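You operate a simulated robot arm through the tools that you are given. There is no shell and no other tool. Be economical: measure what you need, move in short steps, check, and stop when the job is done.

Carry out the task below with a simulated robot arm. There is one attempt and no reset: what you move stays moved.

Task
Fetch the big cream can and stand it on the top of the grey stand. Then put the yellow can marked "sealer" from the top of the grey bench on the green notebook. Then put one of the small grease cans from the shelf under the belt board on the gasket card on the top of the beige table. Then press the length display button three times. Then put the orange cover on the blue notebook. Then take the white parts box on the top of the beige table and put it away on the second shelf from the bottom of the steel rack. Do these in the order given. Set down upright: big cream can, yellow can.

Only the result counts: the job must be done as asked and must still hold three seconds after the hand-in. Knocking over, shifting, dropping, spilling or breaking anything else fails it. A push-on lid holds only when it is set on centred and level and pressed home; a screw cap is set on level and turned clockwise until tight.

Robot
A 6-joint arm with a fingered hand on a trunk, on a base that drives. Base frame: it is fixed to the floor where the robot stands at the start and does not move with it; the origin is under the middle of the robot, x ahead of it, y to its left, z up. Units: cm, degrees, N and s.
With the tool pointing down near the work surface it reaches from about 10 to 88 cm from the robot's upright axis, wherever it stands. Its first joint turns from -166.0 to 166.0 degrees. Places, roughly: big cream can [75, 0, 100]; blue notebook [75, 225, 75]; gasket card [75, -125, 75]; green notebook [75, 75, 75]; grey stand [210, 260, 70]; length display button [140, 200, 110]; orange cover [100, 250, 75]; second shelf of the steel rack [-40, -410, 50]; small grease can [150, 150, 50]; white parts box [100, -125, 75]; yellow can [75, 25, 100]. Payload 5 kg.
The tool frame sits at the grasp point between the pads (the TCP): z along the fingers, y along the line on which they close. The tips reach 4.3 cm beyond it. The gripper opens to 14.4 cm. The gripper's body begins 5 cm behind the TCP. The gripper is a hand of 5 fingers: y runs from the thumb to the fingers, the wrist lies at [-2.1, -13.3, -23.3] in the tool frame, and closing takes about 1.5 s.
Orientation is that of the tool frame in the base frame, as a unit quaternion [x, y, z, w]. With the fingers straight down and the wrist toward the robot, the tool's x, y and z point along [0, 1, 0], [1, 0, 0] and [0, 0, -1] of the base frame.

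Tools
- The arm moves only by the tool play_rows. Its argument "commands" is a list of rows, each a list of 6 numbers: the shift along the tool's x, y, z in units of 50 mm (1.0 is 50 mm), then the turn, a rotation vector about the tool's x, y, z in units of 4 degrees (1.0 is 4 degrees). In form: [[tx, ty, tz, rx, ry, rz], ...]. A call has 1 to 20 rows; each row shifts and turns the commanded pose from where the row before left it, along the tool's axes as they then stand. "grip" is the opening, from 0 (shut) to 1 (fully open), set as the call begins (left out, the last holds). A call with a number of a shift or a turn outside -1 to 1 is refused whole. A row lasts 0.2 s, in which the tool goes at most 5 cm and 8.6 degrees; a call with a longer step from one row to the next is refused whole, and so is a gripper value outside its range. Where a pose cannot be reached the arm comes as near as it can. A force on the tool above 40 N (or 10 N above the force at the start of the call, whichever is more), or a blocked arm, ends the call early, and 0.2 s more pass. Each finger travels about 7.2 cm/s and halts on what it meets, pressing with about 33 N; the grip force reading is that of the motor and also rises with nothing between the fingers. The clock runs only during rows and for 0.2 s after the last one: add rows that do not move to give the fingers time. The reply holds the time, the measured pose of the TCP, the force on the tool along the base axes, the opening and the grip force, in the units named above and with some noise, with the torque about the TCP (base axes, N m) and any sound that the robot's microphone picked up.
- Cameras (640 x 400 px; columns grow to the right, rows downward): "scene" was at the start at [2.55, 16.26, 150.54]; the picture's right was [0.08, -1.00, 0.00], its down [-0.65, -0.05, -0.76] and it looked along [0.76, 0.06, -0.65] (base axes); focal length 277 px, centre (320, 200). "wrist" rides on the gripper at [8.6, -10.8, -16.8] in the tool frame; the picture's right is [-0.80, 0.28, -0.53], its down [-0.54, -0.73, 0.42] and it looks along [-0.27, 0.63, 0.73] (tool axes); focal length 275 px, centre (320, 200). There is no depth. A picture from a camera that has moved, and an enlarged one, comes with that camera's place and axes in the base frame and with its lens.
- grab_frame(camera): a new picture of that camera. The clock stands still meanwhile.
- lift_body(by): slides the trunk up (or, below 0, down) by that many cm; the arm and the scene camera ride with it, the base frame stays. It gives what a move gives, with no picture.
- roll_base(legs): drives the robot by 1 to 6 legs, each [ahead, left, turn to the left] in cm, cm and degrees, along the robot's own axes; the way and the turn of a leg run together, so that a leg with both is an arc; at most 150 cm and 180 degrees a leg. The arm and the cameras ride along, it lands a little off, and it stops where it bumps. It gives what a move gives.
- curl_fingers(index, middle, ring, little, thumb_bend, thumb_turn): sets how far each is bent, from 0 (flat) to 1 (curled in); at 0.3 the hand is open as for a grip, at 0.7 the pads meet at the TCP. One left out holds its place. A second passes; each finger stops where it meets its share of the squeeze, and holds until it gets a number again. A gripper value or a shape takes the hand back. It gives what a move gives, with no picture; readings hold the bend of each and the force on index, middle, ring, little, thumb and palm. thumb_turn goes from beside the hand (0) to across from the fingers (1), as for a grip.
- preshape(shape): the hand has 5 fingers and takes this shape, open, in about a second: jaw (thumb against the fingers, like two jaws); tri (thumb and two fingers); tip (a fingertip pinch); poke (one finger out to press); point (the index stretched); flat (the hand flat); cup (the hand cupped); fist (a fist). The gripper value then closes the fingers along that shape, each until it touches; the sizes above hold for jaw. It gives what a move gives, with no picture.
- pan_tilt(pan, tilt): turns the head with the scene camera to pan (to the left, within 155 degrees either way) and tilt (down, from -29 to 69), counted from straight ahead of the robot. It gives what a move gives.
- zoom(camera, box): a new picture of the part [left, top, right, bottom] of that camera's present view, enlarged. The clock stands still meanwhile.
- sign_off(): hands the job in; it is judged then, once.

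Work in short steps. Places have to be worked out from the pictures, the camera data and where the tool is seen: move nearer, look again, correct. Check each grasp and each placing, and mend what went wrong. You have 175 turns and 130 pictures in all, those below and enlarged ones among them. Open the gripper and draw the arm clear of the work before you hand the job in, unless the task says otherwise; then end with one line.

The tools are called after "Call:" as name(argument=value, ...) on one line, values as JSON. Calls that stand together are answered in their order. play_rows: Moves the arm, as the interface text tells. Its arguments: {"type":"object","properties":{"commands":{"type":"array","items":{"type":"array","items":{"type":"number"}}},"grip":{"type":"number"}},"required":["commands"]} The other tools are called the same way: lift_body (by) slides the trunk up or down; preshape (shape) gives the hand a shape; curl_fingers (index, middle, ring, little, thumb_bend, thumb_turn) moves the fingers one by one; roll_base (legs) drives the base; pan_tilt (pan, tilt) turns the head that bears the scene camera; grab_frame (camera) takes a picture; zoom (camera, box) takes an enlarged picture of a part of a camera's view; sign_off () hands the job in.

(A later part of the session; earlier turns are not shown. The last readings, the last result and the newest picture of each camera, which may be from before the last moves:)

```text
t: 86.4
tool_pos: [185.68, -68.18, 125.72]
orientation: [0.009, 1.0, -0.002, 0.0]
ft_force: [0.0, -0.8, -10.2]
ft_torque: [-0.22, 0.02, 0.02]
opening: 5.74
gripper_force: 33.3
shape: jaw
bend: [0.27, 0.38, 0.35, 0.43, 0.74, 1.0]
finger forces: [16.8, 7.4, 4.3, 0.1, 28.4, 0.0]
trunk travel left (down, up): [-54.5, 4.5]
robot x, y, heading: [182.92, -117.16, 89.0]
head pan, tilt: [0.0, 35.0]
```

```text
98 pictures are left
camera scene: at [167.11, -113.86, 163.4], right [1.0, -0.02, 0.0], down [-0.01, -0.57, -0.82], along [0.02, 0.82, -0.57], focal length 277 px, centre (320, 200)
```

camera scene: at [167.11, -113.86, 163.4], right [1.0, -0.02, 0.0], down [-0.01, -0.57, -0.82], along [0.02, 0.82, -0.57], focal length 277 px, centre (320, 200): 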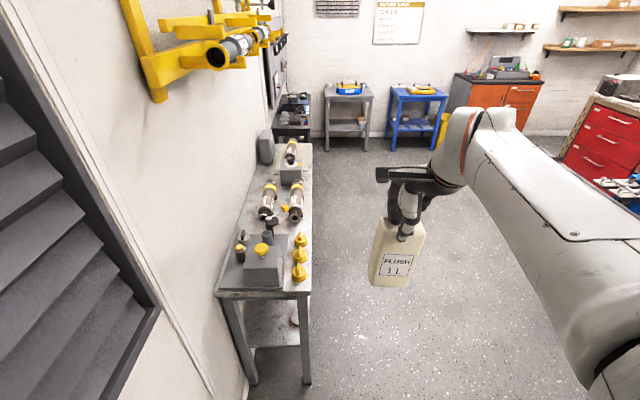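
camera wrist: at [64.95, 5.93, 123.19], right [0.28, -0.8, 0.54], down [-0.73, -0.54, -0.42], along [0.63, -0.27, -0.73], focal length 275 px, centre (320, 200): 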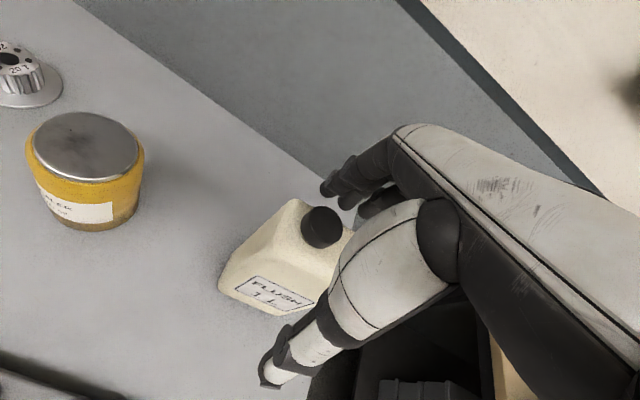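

Table edge at x≈162 on the left; drift right while advancing past it toward the grey stand.

Call:
roll_base(legs=[[15, -5, 1], [50, -25, 0], [110, 0, 0]])

Call:
pan_tilt(pan=10, tilt=30)

Call:
grab_frame(camera="scene")

```text
t: 95.8
tool_pos: [213.1, 104.81, 125.67]
orientation: [-0.01, 1.0, -0.001, 0.0]
ft_force: [0.4, 0.2, -10.4]
ft_torque: [-0.23, 0.05, 0.01]
opening: 5.72
gripper_force: 32.6
shape: jaw
bend: [0.27, 0.38, 0.35, 0.43, 0.74, 1.0]
finger forces: [16.9, 7.6, 4.1, 0.0, 28.3, 0.0]
trunk travel left (down, up): [-54.5, 4.5]
robot x, y, heading: [211.61, 55.9, 91.1]
head pan, tilt: [0.0, 35.0]
```

```text
t: 96.5
tool_pos: [213.02, 104.82, 125.62]
orientation: [-0.009, 1.0, -0.003, 0.0]
ft_force: [0.7, -0.2, -10.8]
ft_torque: [-0.23, 0.02, 0.01]
opening: 5.71
gripper_force: 33.0
shape: jaw
bend: [0.27, 0.38, 0.35, 0.43, 0.74, 1.0]
finger forces: [16.8, 7.5, 4.2, 0.0, 28.3, 0.0]
trunk travel left (down, up): [-54.5, 4.5]
robot x, y, heading: [211.69, 55.75, 91.0]
head pan, tilt: [10.0, 30.0]
```

```text
97 pictures are left
camera scene: at [194.67, 58.42, 164.18], right [0.98, 0.19, 0.0], down [0.1, -0.49, -0.87], along [-0.17, 0.85, -0.5], focal length 277 px, centre (320, 200)
```

scene: 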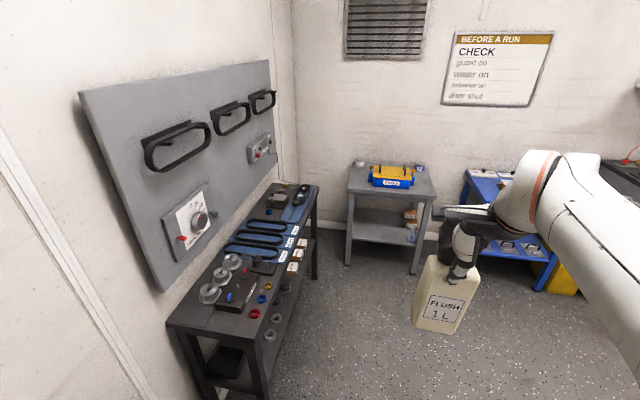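

The belt board and the grey stand are in view; the stand has a blue/yellow item on it. Zoom on both.

Call:
zoom(camera="scene", box=[320, 140, 464, 230])

Call:
zoom(camera="scene", box=[130, 110, 338, 390])

```text
4.44 times, centred on (392, 185) of scene
camera zoom: at [194.67, 58.42, 164.18], right [0.98, 0.19, 0.0], down [0.1, -0.49, -0.87], along [-0.17, 0.85, -0.5], focal length 1232 px, centre (0, 267)
```

zoom: 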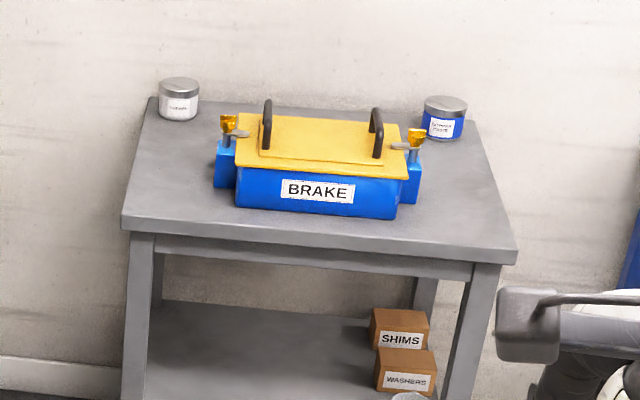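

```text
1.43 times, centred on (234, 250) of scene
camera zoom: at [194.67, 58.42, 164.18], right [0.98, 0.19, 0.0], down [0.1, -0.49, -0.87], along [-0.17, 0.85, -0.5], focal length 396 px, centre (443, 129)
```

zoom: 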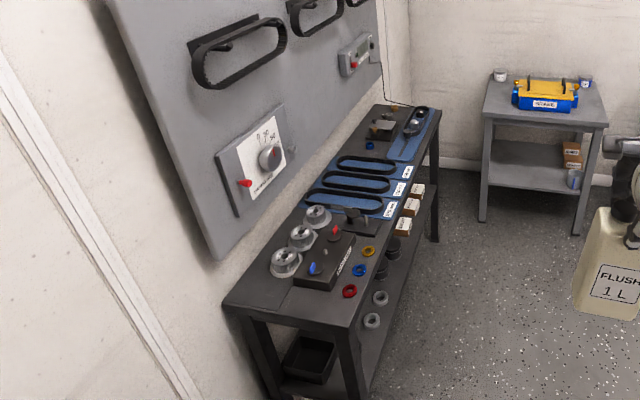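

Stand: x 179–241, y 235–292, top z≈70; free spot front-left at about (186.5, 242). Drive up to the stand.

Call:
roll_base(legs=[[0, 0, -1], [118, 11, 0]])

Call:
pan_tilt(pan=0, tilt=45)

Call:
grab_frame(camera="scene")

```text
t: 102.9
tool_pos: [196.77, 222.63, 125.84]
orientation: [-0.029, 1.0, -0.003, 0.0]
ft_force: [-0.2, 0.5, -11.2]
ft_torque: [-0.24, 0.03, 0.0]
opening: 5.74
gripper_force: 33.0
shape: jaw
bend: [0.27, 0.38, 0.35, 0.43, 0.74, 1.0]
finger forces: [17.0, 7.6, 3.9, 0.0, 28.3, 0.0]
trunk travel left (down, up): [-54.5, 4.5]
robot x, y, heading: [197.01, 173.44, 93.3]
head pan, tilt: [10.0, 30.0]
```

```text
t: 103.6
tool_pos: [196.62, 222.51, 125.74]
orientation: [-0.028, 1.0, -0.003, 0.0]
ft_force: [-0.4, -0.5, -11.2]
ft_torque: [-0.22, 0.04, -0.02]
opening: 5.73
gripper_force: 33.1
shape: jaw
bend: [0.27, 0.38, 0.35, 0.43, 0.74, 1.0]
finger forces: [16.9, 7.5, 4.0, 0.0, 28.3, 0.0]
trunk travel left (down, up): [-54.5, 4.5]
robot x, y, heading: [196.77, 173.93, 93.5]
head pan, tilt: [0.0, 45.0]
```

```text
94 pictures are left
camera scene: at [181.55, 174.85, 161.93], right [1.0, 0.06, 0.0], down [0.04, -0.71, -0.71], along [-0.04, 0.71, -0.71], focal length 277 px, centre (320, 200)
```

scene: 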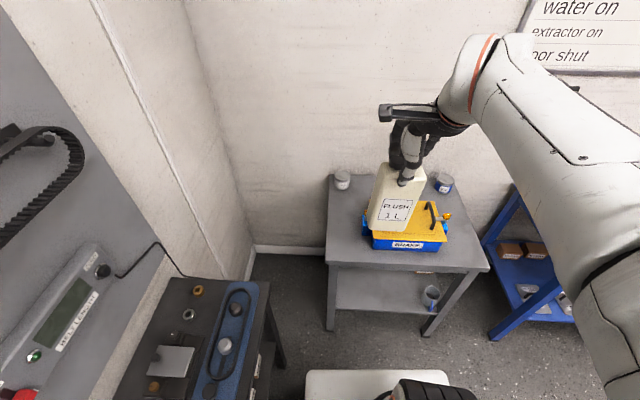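

Stand corners confirmed. Move over the front-left free area (186.8, 242), square the tool, and lower part way.

Call:
play_rows(commands=[[0.4, 0.78, 0, 0, 0, 0.8], [0.4, 0.78, 0, 0, 0, 0], [0.4, 0.78, 0, 0, 0, 0], [0.4, 0.78, 0, 0, 0, 0], [0.4, 0.78, 0, 0, 0, 0], [0, 0, 0.8, 0, 0, 0], [0, 0, 0.8, 0, 0, 0], [0, 0, 0.8, 0, 0, 0], [0, 0, 0.8, 0, 0, 0], [0, 0, 0.8, 0, 0, 0], [0, 0, 0, 0, 0, 0]])

Call:
grab_frame(camera="scene")

Call:
grab_frame(camera="wrist")

```text
t: 106.0
tool_pos: [186.34, 241.93, 105.6]
orientation: [-0.001, 1.0, -0.003, 0.0]
ft_force: [0.7, -0.2, -10.8]
ft_torque: [-0.23, -0.05, -0.03]
opening: 5.72
gripper_force: 32.9
shape: jaw
bend: [0.27, 0.38, 0.35, 0.43, 0.74, 1.0]
finger forces: [17.6, 7.4, 4.2, 0.1, 29.0, 0.1]
trunk travel left (down, up): [-54.5, 4.5]
robot x, y, heading: [197.29, 173.48, 93.2]
head pan, tilt: [0.0, 45.0]
```

```text
93 pictures are left
camera scene: at [181.53, 174.87, 161.92], right [1.0, 0.06, 0.0], down [0.04, -0.71, -0.71], along [-0.04, 0.71, -0.71], focal length 277 px, centre (320, 200)
```

scene: 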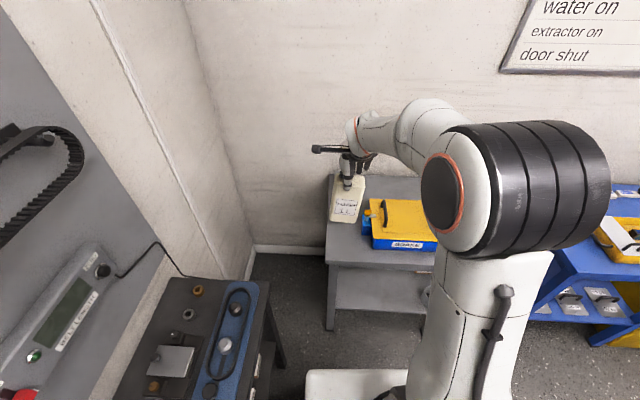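

```text
92 pictures are left
camera wrist: at [177.83, 230.93, 122.31], right [0.8, 0.29, 0.53], down [0.54, -0.73, -0.42], along [0.27, 0.62, -0.73], focal length 275 px, centre (320, 200)
```

wrist: 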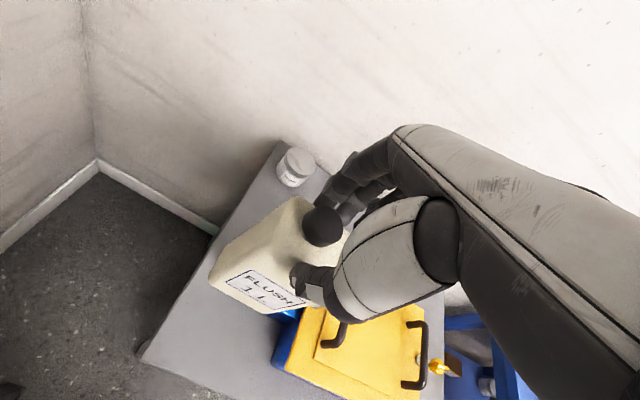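

Nearly right; nudge 0.4 cm right and lower to just above the top.

Call:
play_rows(commands=[[-0.08, 0, 0.6, 0, 0, 0], [0, 0, 0.6, 0, 0, 0], [0, 0, 0.6, 0, 0, 0], [0, 0, 0.6, 0, 0, 0], [0, 0, 0.6, 0, 0, 0], [0, 0, 0, 0, 0, 0]])

Call:
zoom(camera="scene", box=[290, 140, 450, 280])

Call:
grab_frame(camera="wrist")

```text
t: 107.1
tool_pos: [186.06, 242.61, 94.97]
orientation: [-0.005, 1.0, 0.014, -0.004]
ft_force: [-4.8, -6.9, 17.6]
ft_torque: [0.0, 0.27, 0.08]
opening: 5.99
gripper_force: 32.8
shape: jaw
bend: [0.26, 0.37, 0.36, 0.43, 0.76, 0.99]
finger forces: [18.9, 7.9, 4.2, 0.0, 37.6, 0.0]
trunk travel left (down, up): [-54.5, 4.5]
robot x, y, heading: [197.08, 173.52, 93.6]
head pan, tilt: [0.0, 45.0]
stopped in row 5: the force on the tool passed its limit at 45 N (the readings are from after the stop); the commanded pose is now the measured one
```

```text
2.86 times, centred on (370, 210) of scene
camera zoom: at [181.54, 174.53, 161.96], right [1.0, 0.06, 0.0], down [0.04, -0.7, -0.71], along [-0.04, 0.71, -0.71], focal length 792 px, centre (177, 171)
```

zoom: 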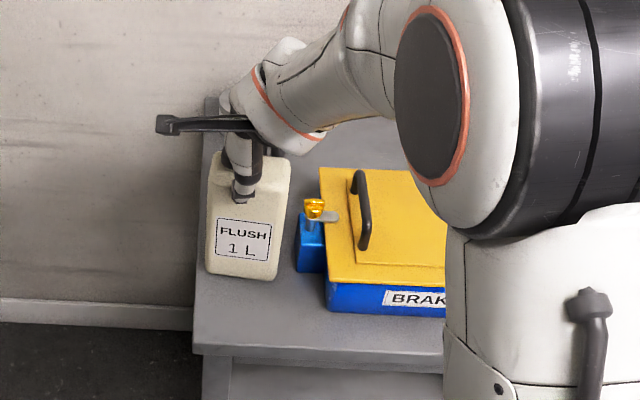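

```text
90 pictures are left
camera wrist: at [177.71, 230.98, 111.25], right [0.8, 0.28, 0.54], down [0.55, -0.71, -0.45], along [0.26, 0.65, -0.72], focal length 275 px, centre (320, 200)
```

wrist: 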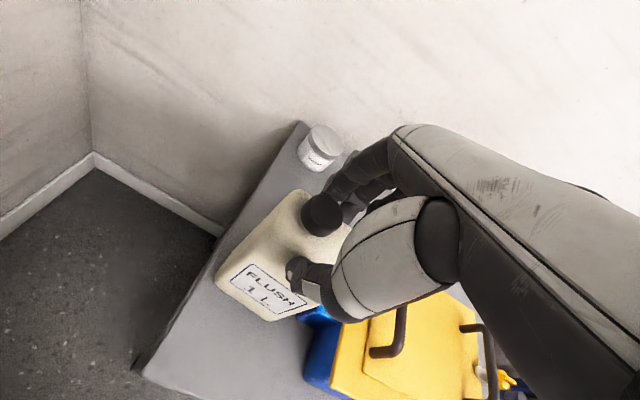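

Contact came at TCP z 95: the stand's top is really ≈78. The can stands inside the edge. Relieve the press and level the hand, then check force.

Call:
play_rows(commands=[[0, 0, -0.04, 0.2, -0.05, 0], [0, 0, 0, 0.2, -0.05, 0], [0, 0, 0, 0, 0, 0]])

```text
t: 107.9
tool_pos: [186.15, 242.49, 94.97]
orientation: [-0.005, 1.0, -0.001, 0.002]
ft_force: [-9.9, -1.2, 23.5]
ft_torque: [1.02, 0.31, 0.27]
opening: 5.9
gripper_force: 33.3
shape: jaw
bend: [0.26, 0.37, 0.36, 0.43, 0.76, 0.99]
finger forces: [18.1, 8.5, 4.3, 0.0, 33.7, 0.0]
trunk travel left (down, up): [-54.5, 4.5]
robot x, y, heading: [197.21, 173.53, 93.3]
head pan, tilt: [0.0, 45.0]
```

Call:
play_rows(commands=[[0, 0, -0.05, 0, 0, 0], [0, 0, 0, 0, 0, 0]])

```text
t: 108.5
tool_pos: [186.18, 242.4, 95.11]
orientation: [-0.006, 1.0, -0.003, 0.0]
ft_force: [-7.7, 2.1, 14.3]
ft_torque: [1.03, 0.2, 0.29]
opening: 5.85
gripper_force: 33.1
shape: jaw
bend: [0.26, 0.37, 0.36, 0.43, 0.76, 1.0]
finger forces: [17.8, 9.2, 5.0, 0.1, 30.3, 0.0]
trunk travel left (down, up): [-54.5, 4.5]
robot x, y, heading: [196.89, 173.37, 93.0]
head pan, tilt: [0.0, 45.0]
```

Still some press; raise 3 mm more before letting go.

Call:
play_rows(commands=[[0, 0, -0.07, 0, 0, 0], [0, 0, 0, 0, 0, 0]])

Call:
zoom(camera="scene", box=[300, 160, 400, 260])

```text
t: 109.1
tool_pos: [186.26, 242.3, 95.18]
orientation: [-0.005, 1.0, -0.006, 0.002]
ft_force: [-2.8, 0.5, -0.7]
ft_torque: [0.34, 0.17, 0.17]
opening: 5.78
gripper_force: 33.0
shape: jaw
bend: [0.26, 0.37, 0.36, 0.43, 0.75, 1.0]
finger forces: [17.2, 8.1, 4.7, 0.1, 29.6, 0.0]
trunk travel left (down, up): [-54.5, 4.5]
robot x, y, heading: [196.77, 173.58, 93.5]
head pan, tilt: [0.0, 45.0]
```

```text
4.00 times, centred on (350, 210) of scene
camera zoom: at [181.51, 174.77, 161.9], right [1.0, 0.06, 0.0], down [0.04, -0.71, -0.71], along [-0.04, 0.71, -0.71], focal length 1109 px, centre (200, 160)
```

zoom: 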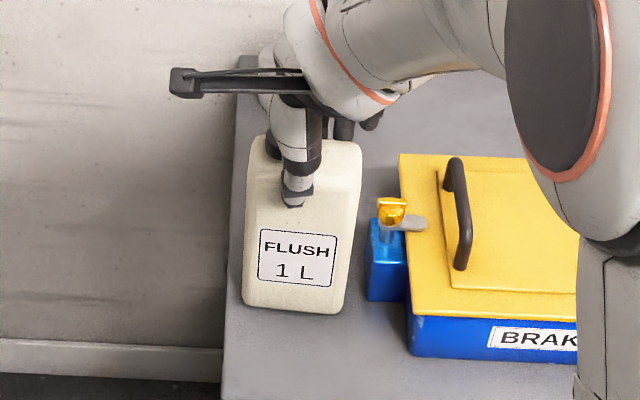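

Force balanced and can standing. Release partly and rise.

Call:
play_rows(commands=[[0, 0, 0, 0, 0, 0], [0, 0, 0, 0, 0, 0], [0, 0, 0, 0, 0, 0], [0, 0, 0, 0, 0, 0], [0, 0, 0, 0, 0, 0]], grip=0.72)

Call:
play_rows(commands=[[0, 0, -0.3, 0, 0, 0], [0, 0, -0.6, 0, 0, 0], [0, 0, -0.8, 0, 0, 0], [0, 0, -0.8, 0, 0, 0], [0, 0, -0.8, 0, 0, 0], [0, 0, -0.8, 0, 0, 0], [0, 0, -0.8, 0, 0, 0], [0, 0, -0.8, 0, 0, 0], [0, 0, 0, 0, 0, 0]])

Call:
grab_frame(camera="scene")

```text
t: 110.3
tool_pos: [186.16, 242.51, 95.4]
orientation: [-0.005, 1.0, -0.004, 0.001]
ft_force: [0.0, -0.8, -0.8]
ft_torque: [0.02, 0.0, 0.01]
opening: 10.35
gripper_force: 0.0
shape: jaw
bend: [0.27, 0.37, 0.34, 0.34, 0.58, 0.99]
finger forces: [0.0, 0.1, 0.0, 0.0, 0.0, 0.1]
trunk travel left (down, up): [-54.5, 4.5]
robot x, y, heading: [197.19, 173.39, 93.4]
head pan, tilt: [0.0, 45.0]
```

```text
t: 112.3
tool_pos: [186.12, 242.83, 123.85]
orientation: [-0.005, 1.0, -0.003, 0.001]
ft_force: [1.6, 0.5, -1.0]
ft_torque: [0.01, -0.03, -0.01]
opening: 10.36
gripper_force: 0.0
shape: jaw
bend: [0.27, 0.37, 0.34, 0.34, 0.58, 0.99]
finger forces: [0.0, 0.0, 0.0, 0.1, 0.0, 0.0]
trunk travel left (down, up): [-54.5, 4.5]
robot x, y, heading: [197.05, 173.74, 93.4]
head pan, tilt: [0.0, 45.0]
```

```text
88 pictures are left
camera scene: at [181.53, 174.75, 161.92], right [1.0, 0.06, 0.0], down [0.04, -0.71, -0.71], along [-0.04, 0.71, -0.71], focal length 277 px, centre (320, 200)
```

scene: 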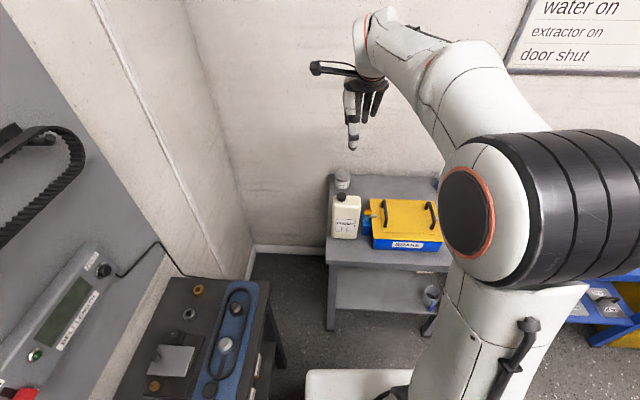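

Cream can is placed. While here, a look at the length display and shelf for later.

Call:
pan_tilt(pan=55, tilt=30)

Call:
grab_frame(camera="scene")

```text
t: 113.5
tool_pos: [186.26, 242.74, 123.77]
orientation: [-0.006, 1.0, -0.003, 0.002]
ft_force: [0.5, -0.3, 0.7]
ft_torque: [-0.03, 0.02, 0.0]
opening: 10.33
gripper_force: 0.1
shape: jaw
bend: [0.27, 0.37, 0.34, 0.34, 0.58, 0.99]
finger forces: [0.0, 0.0, 0.0, 0.0, 0.1, 0.0]
trunk travel left (down, up): [-54.5, 4.5]
robot x, y, heading: [196.81, 173.41, 93.5]
head pan, tilt: [55.0, 30.0]
```

```text
87 pictures are left
camera scene: at [174.31, 171.39, 164.18], right [0.53, 0.85, 0.0], down [0.43, -0.26, -0.87], along [-0.74, 0.45, -0.5], focal length 277 px, centre (320, 200)
```

scene: 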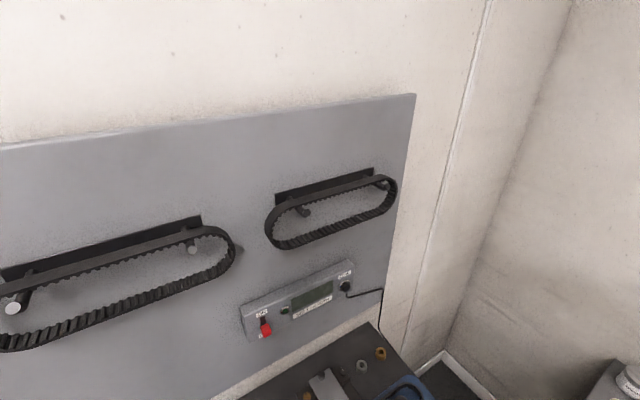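

Retract the arm, square up and back out along the same route.

Call:
play_rows(commands=[[-0.4, -0.8, 0, 0, 0, 0], [-0.4, -0.8, 0, 0, 0, 0], [-0.4, -0.8, 0, 0, 0, 0], [-0.4, -0.8, 0, 0, 0, 0], [-0.4, -0.8, 0, 0, 0, 0], [0, 0, 0, 0, 0, 0]], grip=1)

Call:
roll_base(legs=[[0, 0, -3.4], [-118, -12, 0], [-90, 2, 0]])

```text
t: 114.9
tool_pos: [196.58, 222.7, 123.99]
orientation: [-0.005, 1.0, -0.004, 0.001]
ft_force: [-0.3, -0.3, -0.9]
ft_torque: [0.04, -0.03, 0.01]
opening: 14.39
gripper_force: 0.0
shape: jaw
bend: [0.3, 0.3, 0.3, 0.3, 0.3, 0.98]
finger forces: [0.0, 0.0, 0.1, 0.0, 0.0, 0.0]
trunk travel left (down, up): [-54.5, 4.5]
robot x, y, heading: [196.93, 173.53, 93.3]
head pan, tilt: [55.0, 30.0]
```

```text
t: 125.7
tool_pos: [206.14, 16.43, 123.98]
orientation: [0.036, 0.999, -0.003, 0.001]
ft_force: [-0.9, 0.0, 0.3]
ft_torque: [0.03, -0.02, -0.02]
opening: 14.4
gripper_force: 0.1
shape: jaw
bend: [0.3, 0.3, 0.3, 0.3, 0.3, 0.98]
finger forces: [0.1, 0.1, 0.1, 0.1, 0.0, 0.0]
trunk travel left (down, up): [-54.5, 4.5]
robot x, y, heading: [203.04, -32.72, 88.7]
head pan, tilt: [55.0, 30.0]
```

Call:
roll_base(legs=[[0, 0, 1.3], [-70, 21, 0], [-60, 1, 0]])

```text
t: 132.9
tool_pos: [183.16, -112.83, 124.06]
orientation: [0.021, 1.0, -0.004, 0.001]
ft_force: [0.2, -0.1, -0.3]
ft_torque: [0.0, -0.01, 0.0]
opening: 14.38
gripper_force: 0.1
shape: jaw
bend: [0.3, 0.3, 0.3, 0.3, 0.3, 0.98]
finger forces: [0.1, 0.0, 0.1, 0.1, 0.0, 0.0]
trunk travel left (down, up): [-54.5, 4.5]
robot x, y, heading: [181.13, -162.18, 90.4]
head pan, tilt: [55.0, 30.0]
```

Call:
roll_base(legs=[[-90, 0, 0], [-85, 0, 0], [0, 0, -90.4]])

```text
t: 145.6
tool_pos: [230.68, -339.04, 123.96]
orientation: [0.733, 0.68, -0.004, -0.002]
ft_force: [0.5, -0.7, -0.4]
ft_torque: [0.03, 0.03, -0.01]
opening: 14.38
gripper_force: 0.0
shape: jaw
bend: [0.3, 0.3, 0.3, 0.3, 0.3, 0.98]
finger forces: [0.0, 0.0, 0.0, 0.0, 0.1, 0.0]
trunk travel left (down, up): [-54.5, 4.5]
robot x, y, heading: [181.91, -335.34, -1.6]
head pan, tilt: [55.0, 30.0]
```

Call:
roll_base(legs=[[0, 0, 1.6], [-118, -9, 0], [-82, 100, 0]])

```text
t: 158.2
tool_pos: [28.77, -244.93, 124.11]
orientation: [0.722, 0.692, -0.003, -0.002]
ft_force: [0.0, -0.4, -0.3]
ft_torque: [0.01, 0.0, 0.0]
opening: 14.39
gripper_force: 0.1
shape: jaw
bend: [0.3, 0.3, 0.3, 0.3, 0.3, 0.98]
finger forces: [0.0, 0.0, 0.1, 0.1, 0.1, 0.0]
trunk travel left (down, up): [-54.5, 4.5]
robot x, y, heading: [-20.49, -243.11, 0.4]
head pan, tilt: [55.0, 30.0]
```

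Call:
roll_base(legs=[[0, 145, -0.4], [0, 143, 0], [20, 0, 0]])

Call:
pan_tilt(pan=0, tilt=45)

Call:
grab_frame(camera="scene")

```text
t: 173.2
tool_pos: [52.03, 38.22, 123.65]
orientation: [0.735, 0.678, -0.004, -0.004]
ft_force: [0.7, -0.5, -0.2]
ft_torque: [-0.01, 0.03, 0.03]
opening: 14.4
gripper_force: 0.0
shape: jaw
bend: [0.3, 0.3, 0.3, 0.3, 0.3, 0.98]
finger forces: [0.0, 0.0, 0.1, 0.0, 0.1, 0.0]
trunk travel left (down, up): [-54.5, 4.5]
robot x, y, heading: [2.72, 42.48, -1.8]
head pan, tilt: [55.0, 30.0]
stopped in leg 3: the robot was blocked; the commanded pose is now the measured one
```

```text
t: 174.4
tool_pos: [51.91, 38.16, 123.76]
orientation: [0.736, 0.676, -0.004, -0.003]
ft_force: [-0.7, 0.6, 0.4]
ft_torque: [-0.03, 0.02, -0.03]
opening: 14.39
gripper_force: 0.0
shape: jaw
bend: [0.3, 0.3, 0.3, 0.3, 0.3, 0.98]
finger forces: [0.0, 0.1, 0.0, 0.0, 0.0, 0.1]
trunk travel left (down, up): [-54.5, 4.5]
robot x, y, heading: [2.95, 42.43, -2.0]
head pan, tilt: [0.0, 45.0]
```

```text
86 pictures are left
camera scene: at [5.7, 57.76, 161.93], right [-0.03, -1.0, 0.0], down [-0.71, 0.02, -0.71], along [0.71, -0.02, -0.71], focal length 277 px, centre (320, 200)
```

scene: 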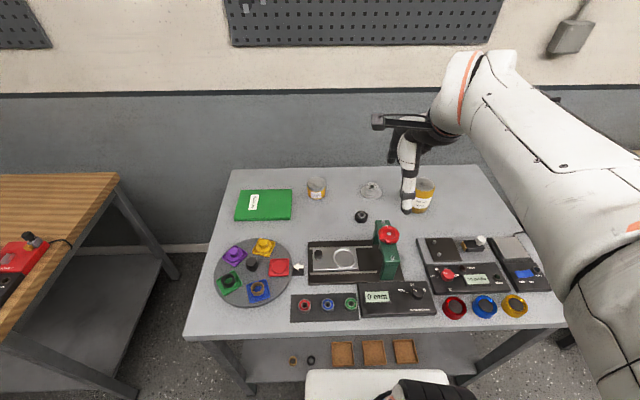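

Base touched something at the front; back off 2 cm and straighten. Sealer is near (74, 18.5), notebook centre near (74.6, 75.6). Move over the sealer.

Call:
roll_base(legs=[[-3, 0, 2]])

Call:
play_rows(commands=[[-0.56, 0.7, 0, 0, 0, -0.7], [-0.56, 0.7, 0, 0, 0, 0], [-0.56, 0.7, 0, 0, 0, 0], [-0.56, 0.7, 0, 0, 0, 0], [-0.56, 0.7, 0, 0, 0, 0], [-0.56, 0.7, 0, 0, 0, 0], [-0.56, 0.7, 0, 0, 0, 0], [0, 0, 0, 0, 0, 0]], grip=1)

Call:
grab_frame(camera="wrist")

Call:
grab_frame(camera="scene")

```text
t: 175.2
tool_pos: [49.03, 39.97, 123.86]
orientation: [0.725, 0.689, -0.004, -0.004]
ft_force: [-0.2, -0.9, 0.5]
ft_torque: [0.02, -0.06, 0.01]
opening: 14.38
gripper_force: 0.1
shape: jaw
bend: [0.3, 0.3, 0.3, 0.3, 0.3, 0.98]
finger forces: [0.0, 0.0, 0.0, 0.0, 0.0, 0.0]
trunk travel left (down, up): [-54.5, 4.5]
robot x, y, heading: [-0.08, 42.38, -0.2]
head pan, tilt: [0.0, 45.0]
```

```text
t: 177.0
tool_pos: [73.41, 20.49, 123.64]
orientation: [0.707, 0.707, -0.005, -0.002]
ft_force: [-0.7, -0.9, -0.1]
ft_torque: [-0.01, -0.02, -0.04]
opening: 14.4
gripper_force: 0.2
shape: jaw
bend: [0.3, 0.3, 0.3, 0.3, 0.3, 0.98]
finger forces: [0.0, 0.0, 0.0, 0.1, 0.1, 0.0]
trunk travel left (down, up): [-54.5, 4.5]
robot x, y, heading: [-0.22, 42.28, 0.0]
head pan, tilt: [0.0, 45.0]
```

```text
85 pictures are left
camera wrist: at [62.65, 28.9, 140.33], right [0.29, -0.8, 0.53], down [-0.73, -0.54, -0.42], along [0.62, -0.27, -0.74], focal length 275 px, centre (320, 200)
```

wrist: 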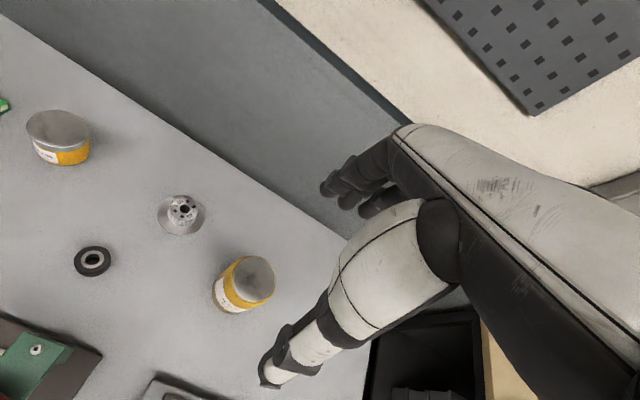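

```text
84 pictures are left
camera scene: at [2.19, 57.89, 161.93], right [0.0, -1.0, 0.0], down [-0.71, 0.0, -0.71], along [0.71, 0.0, -0.71], focal length 277 px, centre (320, 200)
```

scene: 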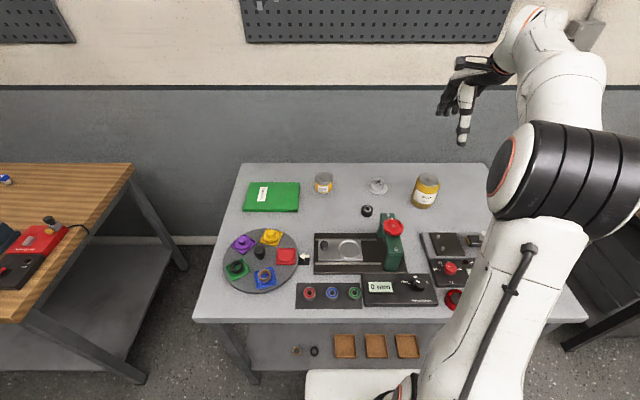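

Cross-checking (scene camera matches the known thumb tip) shows the bench top is really ≈ z 83.5, so the sealer is at about (80.3, 18), top z≈93. Shift base slightly for reach and close in.

Call:
roll_base(legs=[[2, 5, 0]])

Call:
play_rows(commands=[[-0.5, 0.3, 0.6, 0, 0, 0], [-0.5, 0.3, 0.6, 0, 0, 0], [-0.4, 0.3, 0.6, 0, 0, 0], [0, 0, 0.4, 0, 0, 0], [0, 0, 0, 0, 0, 0]])

Call:
grab_frame(camera="wrist")

Call:
zoom(camera="scene", box=[360, 100, 520, 220])

```text
t: 178.0
tool_pos: [75.38, 25.47, 123.52]
orientation: [0.707, 0.707, -0.004, -0.003]
ft_force: [0.4, 1.8, 0.4]
ft_torque: [-0.06, 0.0, -0.02]
opening: 14.38
gripper_force: 0.1
shape: jaw
bend: [0.3, 0.3, 0.3, 0.3, 0.3, 0.98]
finger forces: [0.0, 0.0, 0.1, 0.0, 0.0, 0.0]
trunk travel left (down, up): [-54.5, 4.5]
robot x, y, heading: [1.51, 47.41, 0.1]
head pan, tilt: [0.0, 45.0]
```

```text
t: 179.2
tool_pos: [79.74, 18.39, 112.36]
orientation: [0.706, 0.708, -0.004, -0.004]
ft_force: [0.4, 0.5, -0.1]
ft_torque: [0.01, 0.0, -0.02]
opening: 14.4
gripper_force: 0.1
shape: jaw
bend: [0.3, 0.3, 0.3, 0.3, 0.3, 0.98]
finger forces: [0.0, 0.0, 0.0, 0.0, 0.0, 0.0]
trunk travel left (down, up): [-54.5, 4.5]
robot x, y, heading: [2.23, 47.46, -0.1]
head pan, tilt: [0.0, 45.0]
```

```text
83 pictures are left
camera wrist: at [69.12, 26.94, 129.06], right [0.29, -0.8, 0.53], down [-0.73, -0.54, -0.42], along [0.62, -0.27, -0.74], focal length 275 px, centre (320, 200)
```

wrist: 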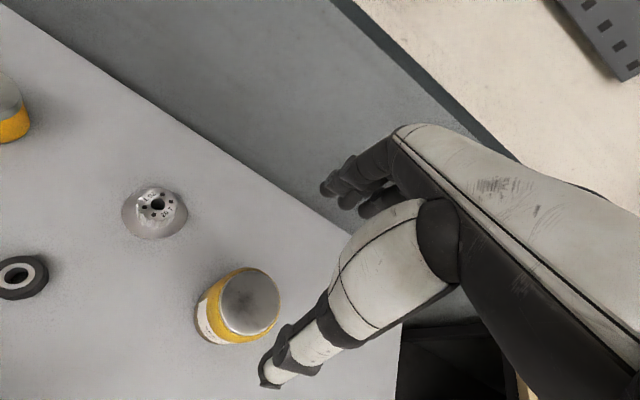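

```text
3.33 times, centred on (440, 160) of scene
camera zoom: at [4.22, 62.9, 161.92], right [0.0, -1.0, 0.0], down [-0.71, 0.0, -0.71], along [0.71, 0.0, -0.71], focal length 924 px, centre (-80, 333)
```

zoom: 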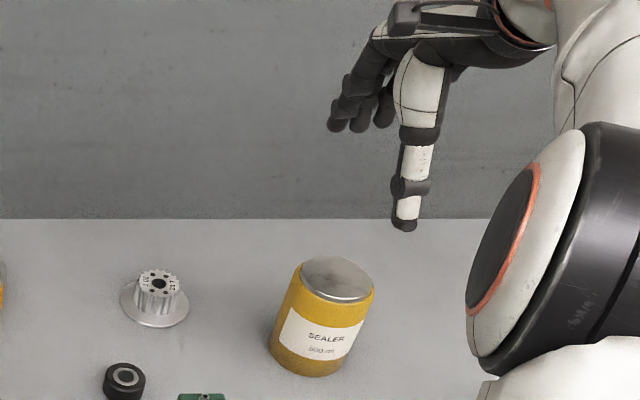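

Triangulation now consistent: sealer centre ≈ (77.8, 18.8), top z≈96.6. Descend over it in steps.

Call:
play_rows(commands=[[0.1, -0.32, 0.5, 0, 0, 0], [0, 0, 0.6, 0, 0, 0], [0, 0, 0.6, 0, 0, 0], [0, 0, 0, 0, 0, 0]])

Call:
grab_frame(camera="wrist")

Call:
zoom(camera="scene", box=[360, 100, 520, 220])

```text
t: 180.2
tool_pos: [78.14, 18.94, 104.15]
orientation: [0.707, 0.708, -0.004, -0.003]
ft_force: [0.3, 0.5, 0.7]
ft_torque: [0.04, -0.02, 0.01]
opening: 14.4
gripper_force: 0.1
shape: jaw
bend: [0.3, 0.3, 0.3, 0.3, 0.3, 0.98]
finger forces: [0.1, 0.0, 0.0, 0.1, 0.1, 0.1]
trunk travel left (down, up): [-54.5, 4.5]
robot x, y, heading: [1.95, 47.2, 0.1]
head pan, tilt: [0.0, 45.0]
```

```text
81 pictures are left
camera wrist: at [67.49, 27.47, 120.76], right [0.29, -0.8, 0.53], down [-0.73, -0.54, -0.42], along [0.62, -0.27, -0.74], focal length 275 px, centre (320, 200)
```

wrist: 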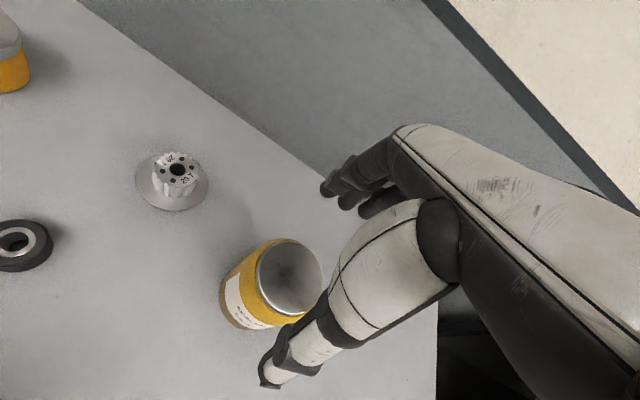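

```text
3.33 times, centred on (440, 160) of scene
camera zoom: at [4.25, 62.88, 161.93], right [0.0, -1.0, 0.0], down [-0.71, 0.0, -0.71], along [0.71, 0.0, -0.71], focal length 924 px, centre (-80, 333)
```

zoom: 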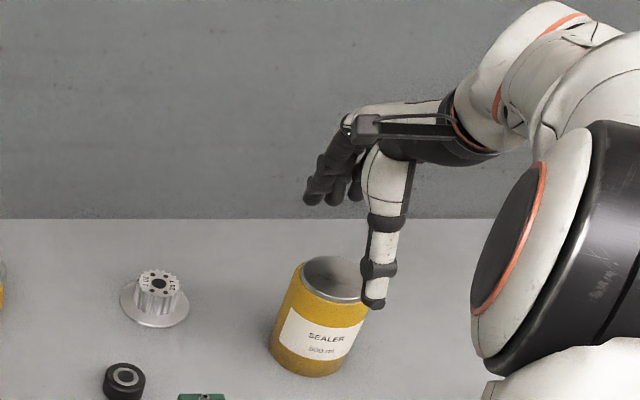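

Consistent: (77.5, 18.8), top 96.9. Descend to z≈93 and close.

Call:
play_rows(commands=[[0, -0.1, 0.5, 0, 0, 0], [0, 0, 0.5, 0, 0, 0], [0, 0, 0.5, 0, 0, 0], [0, 0, 0.5, 0, 0, 0], [0, 0, 0.2, 0, 0, 0], [0, 0, 0, 0, 0, 0]])

Call:
play_rows(commands=[[0, 0, 0, 0, 0, 0], [0, 0, 0, 0, 0, 0], [0, 0, 0, 0, 0, 0], [0, 0, 0, 0, 0, 0], [0, 0, 0, 0, 0, 0], [0, 0, 0, 0, 0, 0], [0, 0, 0, 0, 0, 0], [0, 0, 0, 0, 0, 0]], grip=0)

Call:
play_rows(commands=[[0, 0, -0.2, 0, 0, 0], [0, 0, -0.6, 0, 0, 0], [0, 0, 0, 0, 0, 0]])

Call:
zoom(camera="scene", box=[360, 100, 520, 220])

```text
t: 181.6
tool_pos: [77.37, 18.88, 93.05]
orientation: [0.707, 0.707, -0.004, -0.004]
ft_force: [0.1, 0.4, -0.8]
ft_torque: [0.03, -0.01, -0.04]
opening: 14.39
gripper_force: 0.1
shape: jaw
bend: [0.3, 0.3, 0.3, 0.3, 0.3, 0.98]
finger forces: [0.0, 0.1, 0.0, 0.1, 0.0, 0.0]
trunk travel left (down, up): [-54.5, 4.5]
robot x, y, heading: [1.68, 47.49, -0.1]
head pan, tilt: [0.0, 45.0]
```

```text
t: 183.4
tool_pos: [77.33, 18.92, 93.1]
orientation: [0.707, 0.707, -0.004, -0.004]
ft_force: [-2.1, 0.3, 0.3]
ft_torque: [0.0, 0.01, -0.05]
opening: 7.57
gripper_force: 32.2
shape: jaw
bend: [0.28, 0.4, 0.41, 0.4, 0.72, 1.0]
finger forces: [16.7, 9.5, 0.0, 0.0, 28.7, 0.1]
trunk travel left (down, up): [-54.5, 4.5]
robot x, y, heading: [2.0, 47.02, 0.0]
head pan, tilt: [0.0, 45.0]
```

```text
t: 184.2
tool_pos: [77.57, 18.77, 96.92]
orientation: [0.707, 0.707, -0.003, -0.003]
ft_force: [-0.2, 0.7, -5.9]
ft_torque: [0.0, 0.06, -0.02]
opening: 7.6
gripper_force: 32.8
shape: jaw
bend: [0.28, 0.4, 0.41, 0.4, 0.72, 1.0]
finger forces: [17.8, 9.7, 0.1, 0.0, 28.4, 0.1]
trunk travel left (down, up): [-54.5, 4.5]
robot x, y, heading: [1.81, 47.16, 0.2]
head pan, tilt: [0.0, 45.0]
```

```text
3.33 times, centred on (440, 160) of scene
camera zoom: at [4.29, 62.86, 161.92], right [0.0, -1.0, 0.0], down [-0.71, 0.0, -0.71], along [0.71, 0.0, -0.71], focal length 924 px, centre (-80, 333)
```

zoom: 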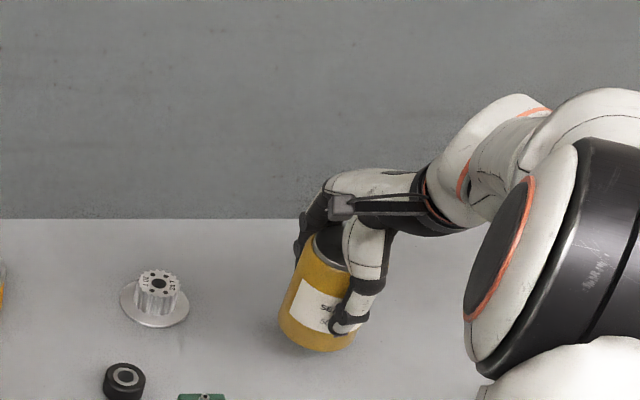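

Sealer held (5.9 N). Lift and carry to above the notebook at (76, 74).

Call:
play_rows(commands=[[0, 0, -0.8, 0, 0, 0], [0, 0, -0.9, 0, 0, 0], [0, 0, -0.9, 0, 0, 0], [0, 0, -0.8, 0, 0, 0], [0.92, -0.02, 0, 0, 0, 0], [0.92, -0.02, 0, 0, 0, 0], [0.92, -0.02, 0, 0, 0, 0], [0.92, -0.02, 0, 0, 0, 0], [0.92, -0.02, 0, 0, 0, 0], [0.92, -0.02, 0, 0, 0, 0], [0.92, -0.02, 0, 0, 0, 0], [0.92, -0.02, 0, 0, 0, 0], [0.92, -0.02, 0, 0, 0, 0], [0.92, -0.02, 0, 0, 0, 0], [0.92, -0.02, 0, 0, 0, 0], [0.92, -0.02, 0, 0, 0, 0], [0, 0, 0, 0, 0, 0]])

Call:
grab_frame(camera="wrist")

Call:
grab_frame(camera="scene")

```text
t: 187.8
tool_pos: [76.47, 74.18, 113.86]
orientation: [0.707, 0.707, -0.004, -0.003]
ft_force: [0.4, 0.0, -6.2]
ft_torque: [0.01, 0.08, 0.01]
opening: 7.59
gripper_force: 33.2
shape: jaw
bend: [0.73, 0.4, 0.41, 0.4, 0.72, 1.0]
finger forces: [17.9, 9.6, 0.1, 0.1, 28.2, 0.0]
trunk travel left (down, up): [-54.5, 4.5]
robot x, y, heading: [2.2, 47.15, 0.1]
head pan, tilt: [0.0, 45.0]
```

```text
78 pictures are left
camera wrist: at [65.69, 82.65, 130.5], right [0.29, -0.8, 0.53], down [-0.73, -0.54, -0.41], along [0.62, -0.27, -0.74], focal length 275 px, centre (320, 200)
```

wrist: 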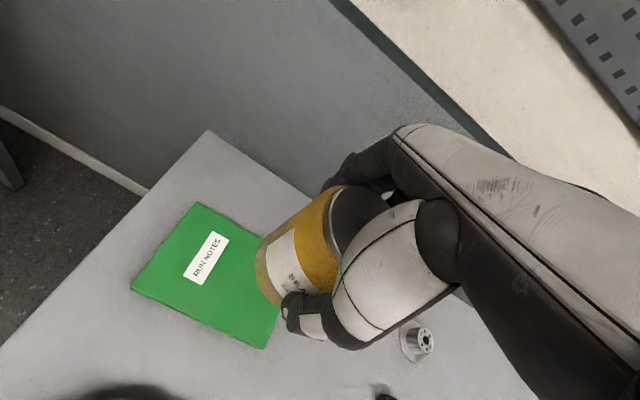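

```text
77 pictures are left
camera scene: at [4.29, 62.91, 161.92], right [0.0, -1.0, 0.0], down [-0.71, 0.0, -0.71], along [0.71, 0.0, -0.71], focal length 277 px, centre (320, 200)
```

scene: 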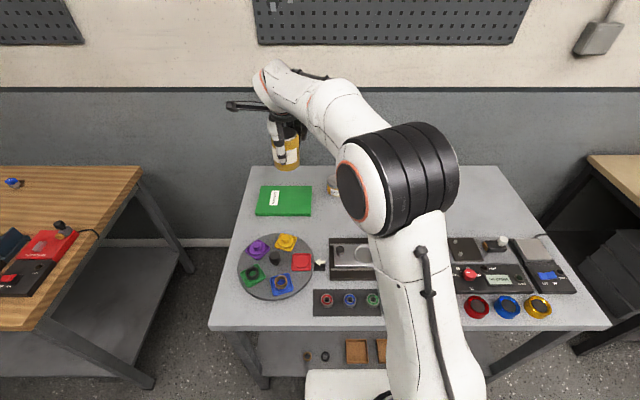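

Notebook centre ≈ (78, 76). Lower over it, gently at the end.

Call:
play_rows(commands=[[0.2, 0.1, 0.6, 0, 0, 0], [0, 0, 0.8, 0, 0, 0], [0, 0, 0.8, 0, 0, 0], [0, 0, 0.8, 0, 0, 0], [0, 0, 0.4, 0, 0, 0], [0, 0, 0, 0, 0, 0]])

Call:
zoom(camera="scene", box=[220, 130, 380, 250])

```text
t: 189.2
tool_pos: [76.73, 75.03, 97.06]
orientation: [0.707, 0.707, -0.005, -0.004]
ft_force: [0.0, 0.0, -6.4]
ft_torque: [0.02, 0.07, 0.01]
opening: 7.56
gripper_force: 33.9
shape: jaw
bend: [0.73, 0.4, 0.41, 0.4, 0.72, 1.0]
finger forces: [18.0, 9.8, 0.1, 0.1, 28.2, 0.1]
trunk travel left (down, up): [-54.5, 4.5]
robot x, y, heading: [1.79, 47.38, 0.0]
head pan, tilt: [0.0, 45.0]
```

```text
3.33 times, centred on (300, 190) of scene
camera zoom: at [4.29, 62.92, 161.92], right [0.0, -1.0, 0.0], down [-0.71, 0.0, -0.71], along [0.71, 0.0, -0.71], focal length 924 px, centre (387, 233)
```

zoom: 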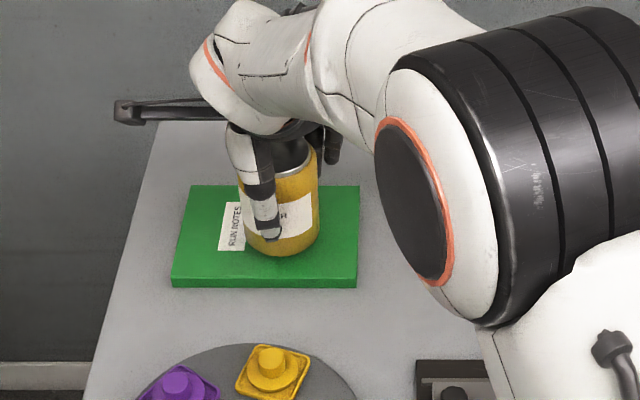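

Well centred. Lower slowly to contact.

Call:
play_rows(commands=[[0, 0, 0.1, 0, 0, 0], [0, 0, 0.1, 0, 0, 0], [0, 0, 0.1, 0, 0, 0], [0, 0, 0, 0, 0, 0]])

Call:
play_rows(commands=[[0, 0, 0.06, 0, 0, 0], [0, 0, 0.06, 0, 0, 0], [0, 0, 0, 0, 0, 0]])

```text
t: 190.2
tool_pos: [76.64, 75.04, 95.55]
orientation: [0.707, 0.707, -0.005, -0.002]
ft_force: [-0.4, 1.1, -5.5]
ft_torque: [0.04, 0.08, 0.04]
opening: 7.57
gripper_force: 33.0
shape: jaw
bend: [0.73, 0.4, 0.41, 0.4, 0.72, 1.0]
finger forces: [18.0, 9.8, 0.0, 0.0, 28.2, 0.0]
trunk travel left (down, up): [-54.5, 4.5]
robot x, y, heading: [2.05, 47.33, 0.1]
head pan, tilt: [0.0, 45.0]
```

```text
t: 191.0
tool_pos: [76.78, 75.04, 95.02]
orientation: [0.707, 0.707, -0.005, -0.003]
ft_force: [-0.6, 0.5, -4.7]
ft_torque: [-0.03, 0.0, 0.01]
opening: 7.58
gripper_force: 33.0
shape: jaw
bend: [0.73, 0.4, 0.41, 0.4, 0.72, 1.0]
finger forces: [17.9, 9.8, 0.1, 0.0, 28.4, 0.0]
trunk travel left (down, up): [-54.5, 4.5]
robot x, y, heading: [1.71, 47.28, -0.1]
head pan, tilt: [0.0, 45.0]
```

Contact just starting; 2 mm more and release, then rise.

Call:
play_rows(commands=[[0, 0, 0.03, 0, 0, 0], [0, 0, 0, 0, 0, 0]])

Call:
play_rows(commands=[[0, 0, 0, 0, 0, 0], [0, 0, 0, 0, 0, 0], [0, 0, 0, 0, 0, 0], [0, 0, 0, 0, 0, 0], [0, 0, 0, 0, 0, 0]], grip=0.85)

Call:
play_rows(commands=[[0, 0, -0.3, 0, 0, 0], [0, 0, -0.6, 0, 0, 0], [0, 0, -0.8, 0, 0, 0], [0, 0, -0.9, 0, 0, 0], [0, 0, -0.9, 0, 0, 0], [0, 0, -0.9, 0, 0, 0], [0, 0, -0.9, 0, 0, 0], [0, 0, 0, 0, 0, 0]])

Call:
zoom(camera="scene", box=[220, 130, 380, 250])

```text
t: 191.6
tool_pos: [76.7, 75.08, 94.86]
orientation: [0.706, 0.708, -0.003, -0.003]
ft_force: [-0.3, 1.4, -0.8]
ft_torque: [0.01, -0.11, 0.06]
opening: 7.55
gripper_force: 32.7
shape: jaw
bend: [0.73, 0.4, 0.41, 0.4, 0.72, 1.0]
finger forces: [17.9, 9.6, 0.0, 0.0, 28.7, 0.0]
trunk travel left (down, up): [-54.5, 4.5]
robot x, y, heading: [2.07, 47.26, 0.1]
head pan, tilt: [0.0, 45.0]
```

```text
t: 192.8
tool_pos: [76.74, 74.91, 94.82]
orientation: [0.708, 0.707, -0.004, -0.003]
ft_force: [1.5, 0.7, 0.2]
ft_torque: [0.01, 0.0, 0.0]
opening: 12.21
gripper_force: 0.1
shape: jaw
bend: [0.26, 0.33, 0.31, 0.32, 0.46, 0.99]
finger forces: [0.0, 0.1, 0.0, 0.0, 0.0, 0.0]
trunk travel left (down, up): [-54.5, 4.5]
robot x, y, heading: [2.16, 47.25, -0.4]
head pan, tilt: [0.0, 45.0]
```

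```text
t: 194.6
tool_pos: [77.15, 75.28, 121.34]
orientation: [0.707, 0.707, -0.004, -0.003]
ft_force: [0.1, -0.7, 0.7]
ft_torque: [0.01, -0.03, -0.03]
opening: 12.23
gripper_force: 0.0
shape: jaw
bend: [0.26, 0.33, 0.31, 0.32, 0.46, 0.99]
finger forces: [0.1, 0.0, 0.0, 0.0, 0.0, 0.0]
trunk travel left (down, up): [-54.5, 4.5]
robot x, y, heading: [1.92, 47.3, -0.0]
head pan, tilt: [0.0, 45.0]
```

```text
3.33 times, centred on (300, 190) of scene
camera zoom: at [4.24, 62.9, 161.92], right [0.0, -1.0, 0.0], down [-0.71, 0.0, -0.71], along [0.71, 0.0, -0.71], focal length 924 px, centre (387, 233)
```

zoom: 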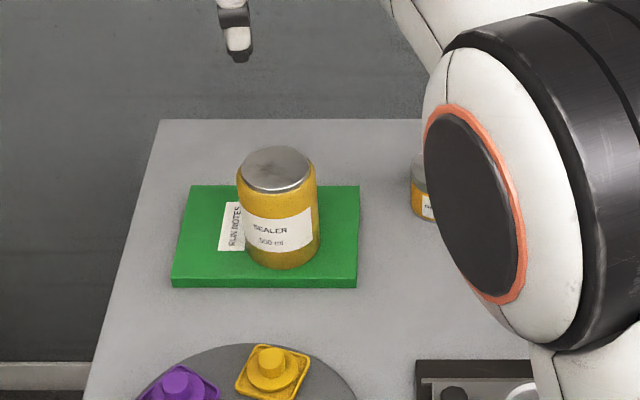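

Sealer stands on the notebook. Retract and drive back toward the second room for the grease can.

Call:
play_rows(commands=[[-0.67, -0.6, 0, 0, 0, 0], [-0.67, -0.6, 0, 0, 0, 0], [-0.67, -0.6, 0, 0, 0, 0], [-0.67, -0.6, 0, 0, 0, 0], [-0.67, -0.6, 0, 0, 0, 0], [-0.67, -0.6, 0, 0, 0, 0], [-0.67, -0.6, 0, 0, 0, 0], [-0.67, -0.6, 0, 0, 0, 0], [-0.67, -0.6, 0, 0, 0, 0], [0, 0, 0, 0, 0, 0]], grip=1)

Call:
roll_base(legs=[[-20, 0, 0], [0, -145, 0], [0, -145, 0]])

```text
t: 196.8
tool_pos: [49.97, 44.86, 121.44]
orientation: [0.707, 0.707, -0.003, -0.004]
ft_force: [-0.2, -0.5, -0.5]
ft_torque: [0.0, -0.04, 0.0]
opening: 14.38
gripper_force: 0.0
shape: jaw
bend: [0.3, 0.3, 0.3, 0.3, 0.3, 0.98]
finger forces: [0.0, 0.0, 0.0, 0.0, 0.0, 0.1]
trunk travel left (down, up): [-54.5, 4.5]
robot x, y, heading: [2.13, 46.83, -0.1]
head pan, tilt: [0.0, 45.0]
```

```text
t: 212.0
tool_pos: [35.06, -244.03, 121.56]
orientation: [0.69, 0.724, -0.004, -0.002]
ft_force: [0.8, 0.2, 0.1]
ft_torque: [0.01, 0.01, 0.02]
opening: 14.37
gripper_force: 0.0
shape: jaw
bend: [0.3, 0.3, 0.3, 0.3, 0.3, 0.98]
finger forces: [0.0, 0.0, 0.1, 0.0, 0.0, 0.0]
trunk travel left (down, up): [-54.5, 4.5]
robot x, y, heading: [-13.14, -243.96, 2.8]
head pan, tilt: [0.0, 45.0]
```

Call:
roll_base(legs=[[0, 0, -2.8], [78, -100, 0], [116, 6, 0]])

```text
t: 224.3
tool_pos: [230.38, -336.81, 121.54]
orientation: [0.7, 0.714, -0.005, -0.003]
ft_force: [0.3, -0.5, 0.1]
ft_torque: [0.01, 0.04, 0.03]
opening: 14.41
gripper_force: 0.0
shape: jaw
bend: [0.3, 0.3, 0.3, 0.3, 0.3, 0.98]
finger forces: [0.0, 0.0, 0.0, 0.0, 0.0, 0.0]
trunk travel left (down, up): [-54.5, 4.5]
robot x, y, heading: [182.23, -335.59, 1.0]
head pan, tilt: [0.0, 45.0]
```

Call:
roll_base(legs=[[0, 0, 89], [110, 1, 0], [105, 0, 0]])

```text
t: 238.7
tool_pos: [176.7, -74.23, 121.54]
orientation: [-0.013, 1.0, -0.005, 0.001]
ft_force: [0.4, -0.5, -0.2]
ft_torque: [-0.02, 0.01, -0.04]
opening: 14.37
gripper_force: 0.1
shape: jaw
bend: [0.3, 0.3, 0.3, 0.3, 0.3, 0.98]
finger forces: [0.0, 0.0, 0.0, 0.1, 0.1, 0.0]
trunk travel left (down, up): [-54.5, 4.5]
robot x, y, heading: [175.69, -121.94, 91.4]
head pan, tilt: [0.0, 45.0]
```

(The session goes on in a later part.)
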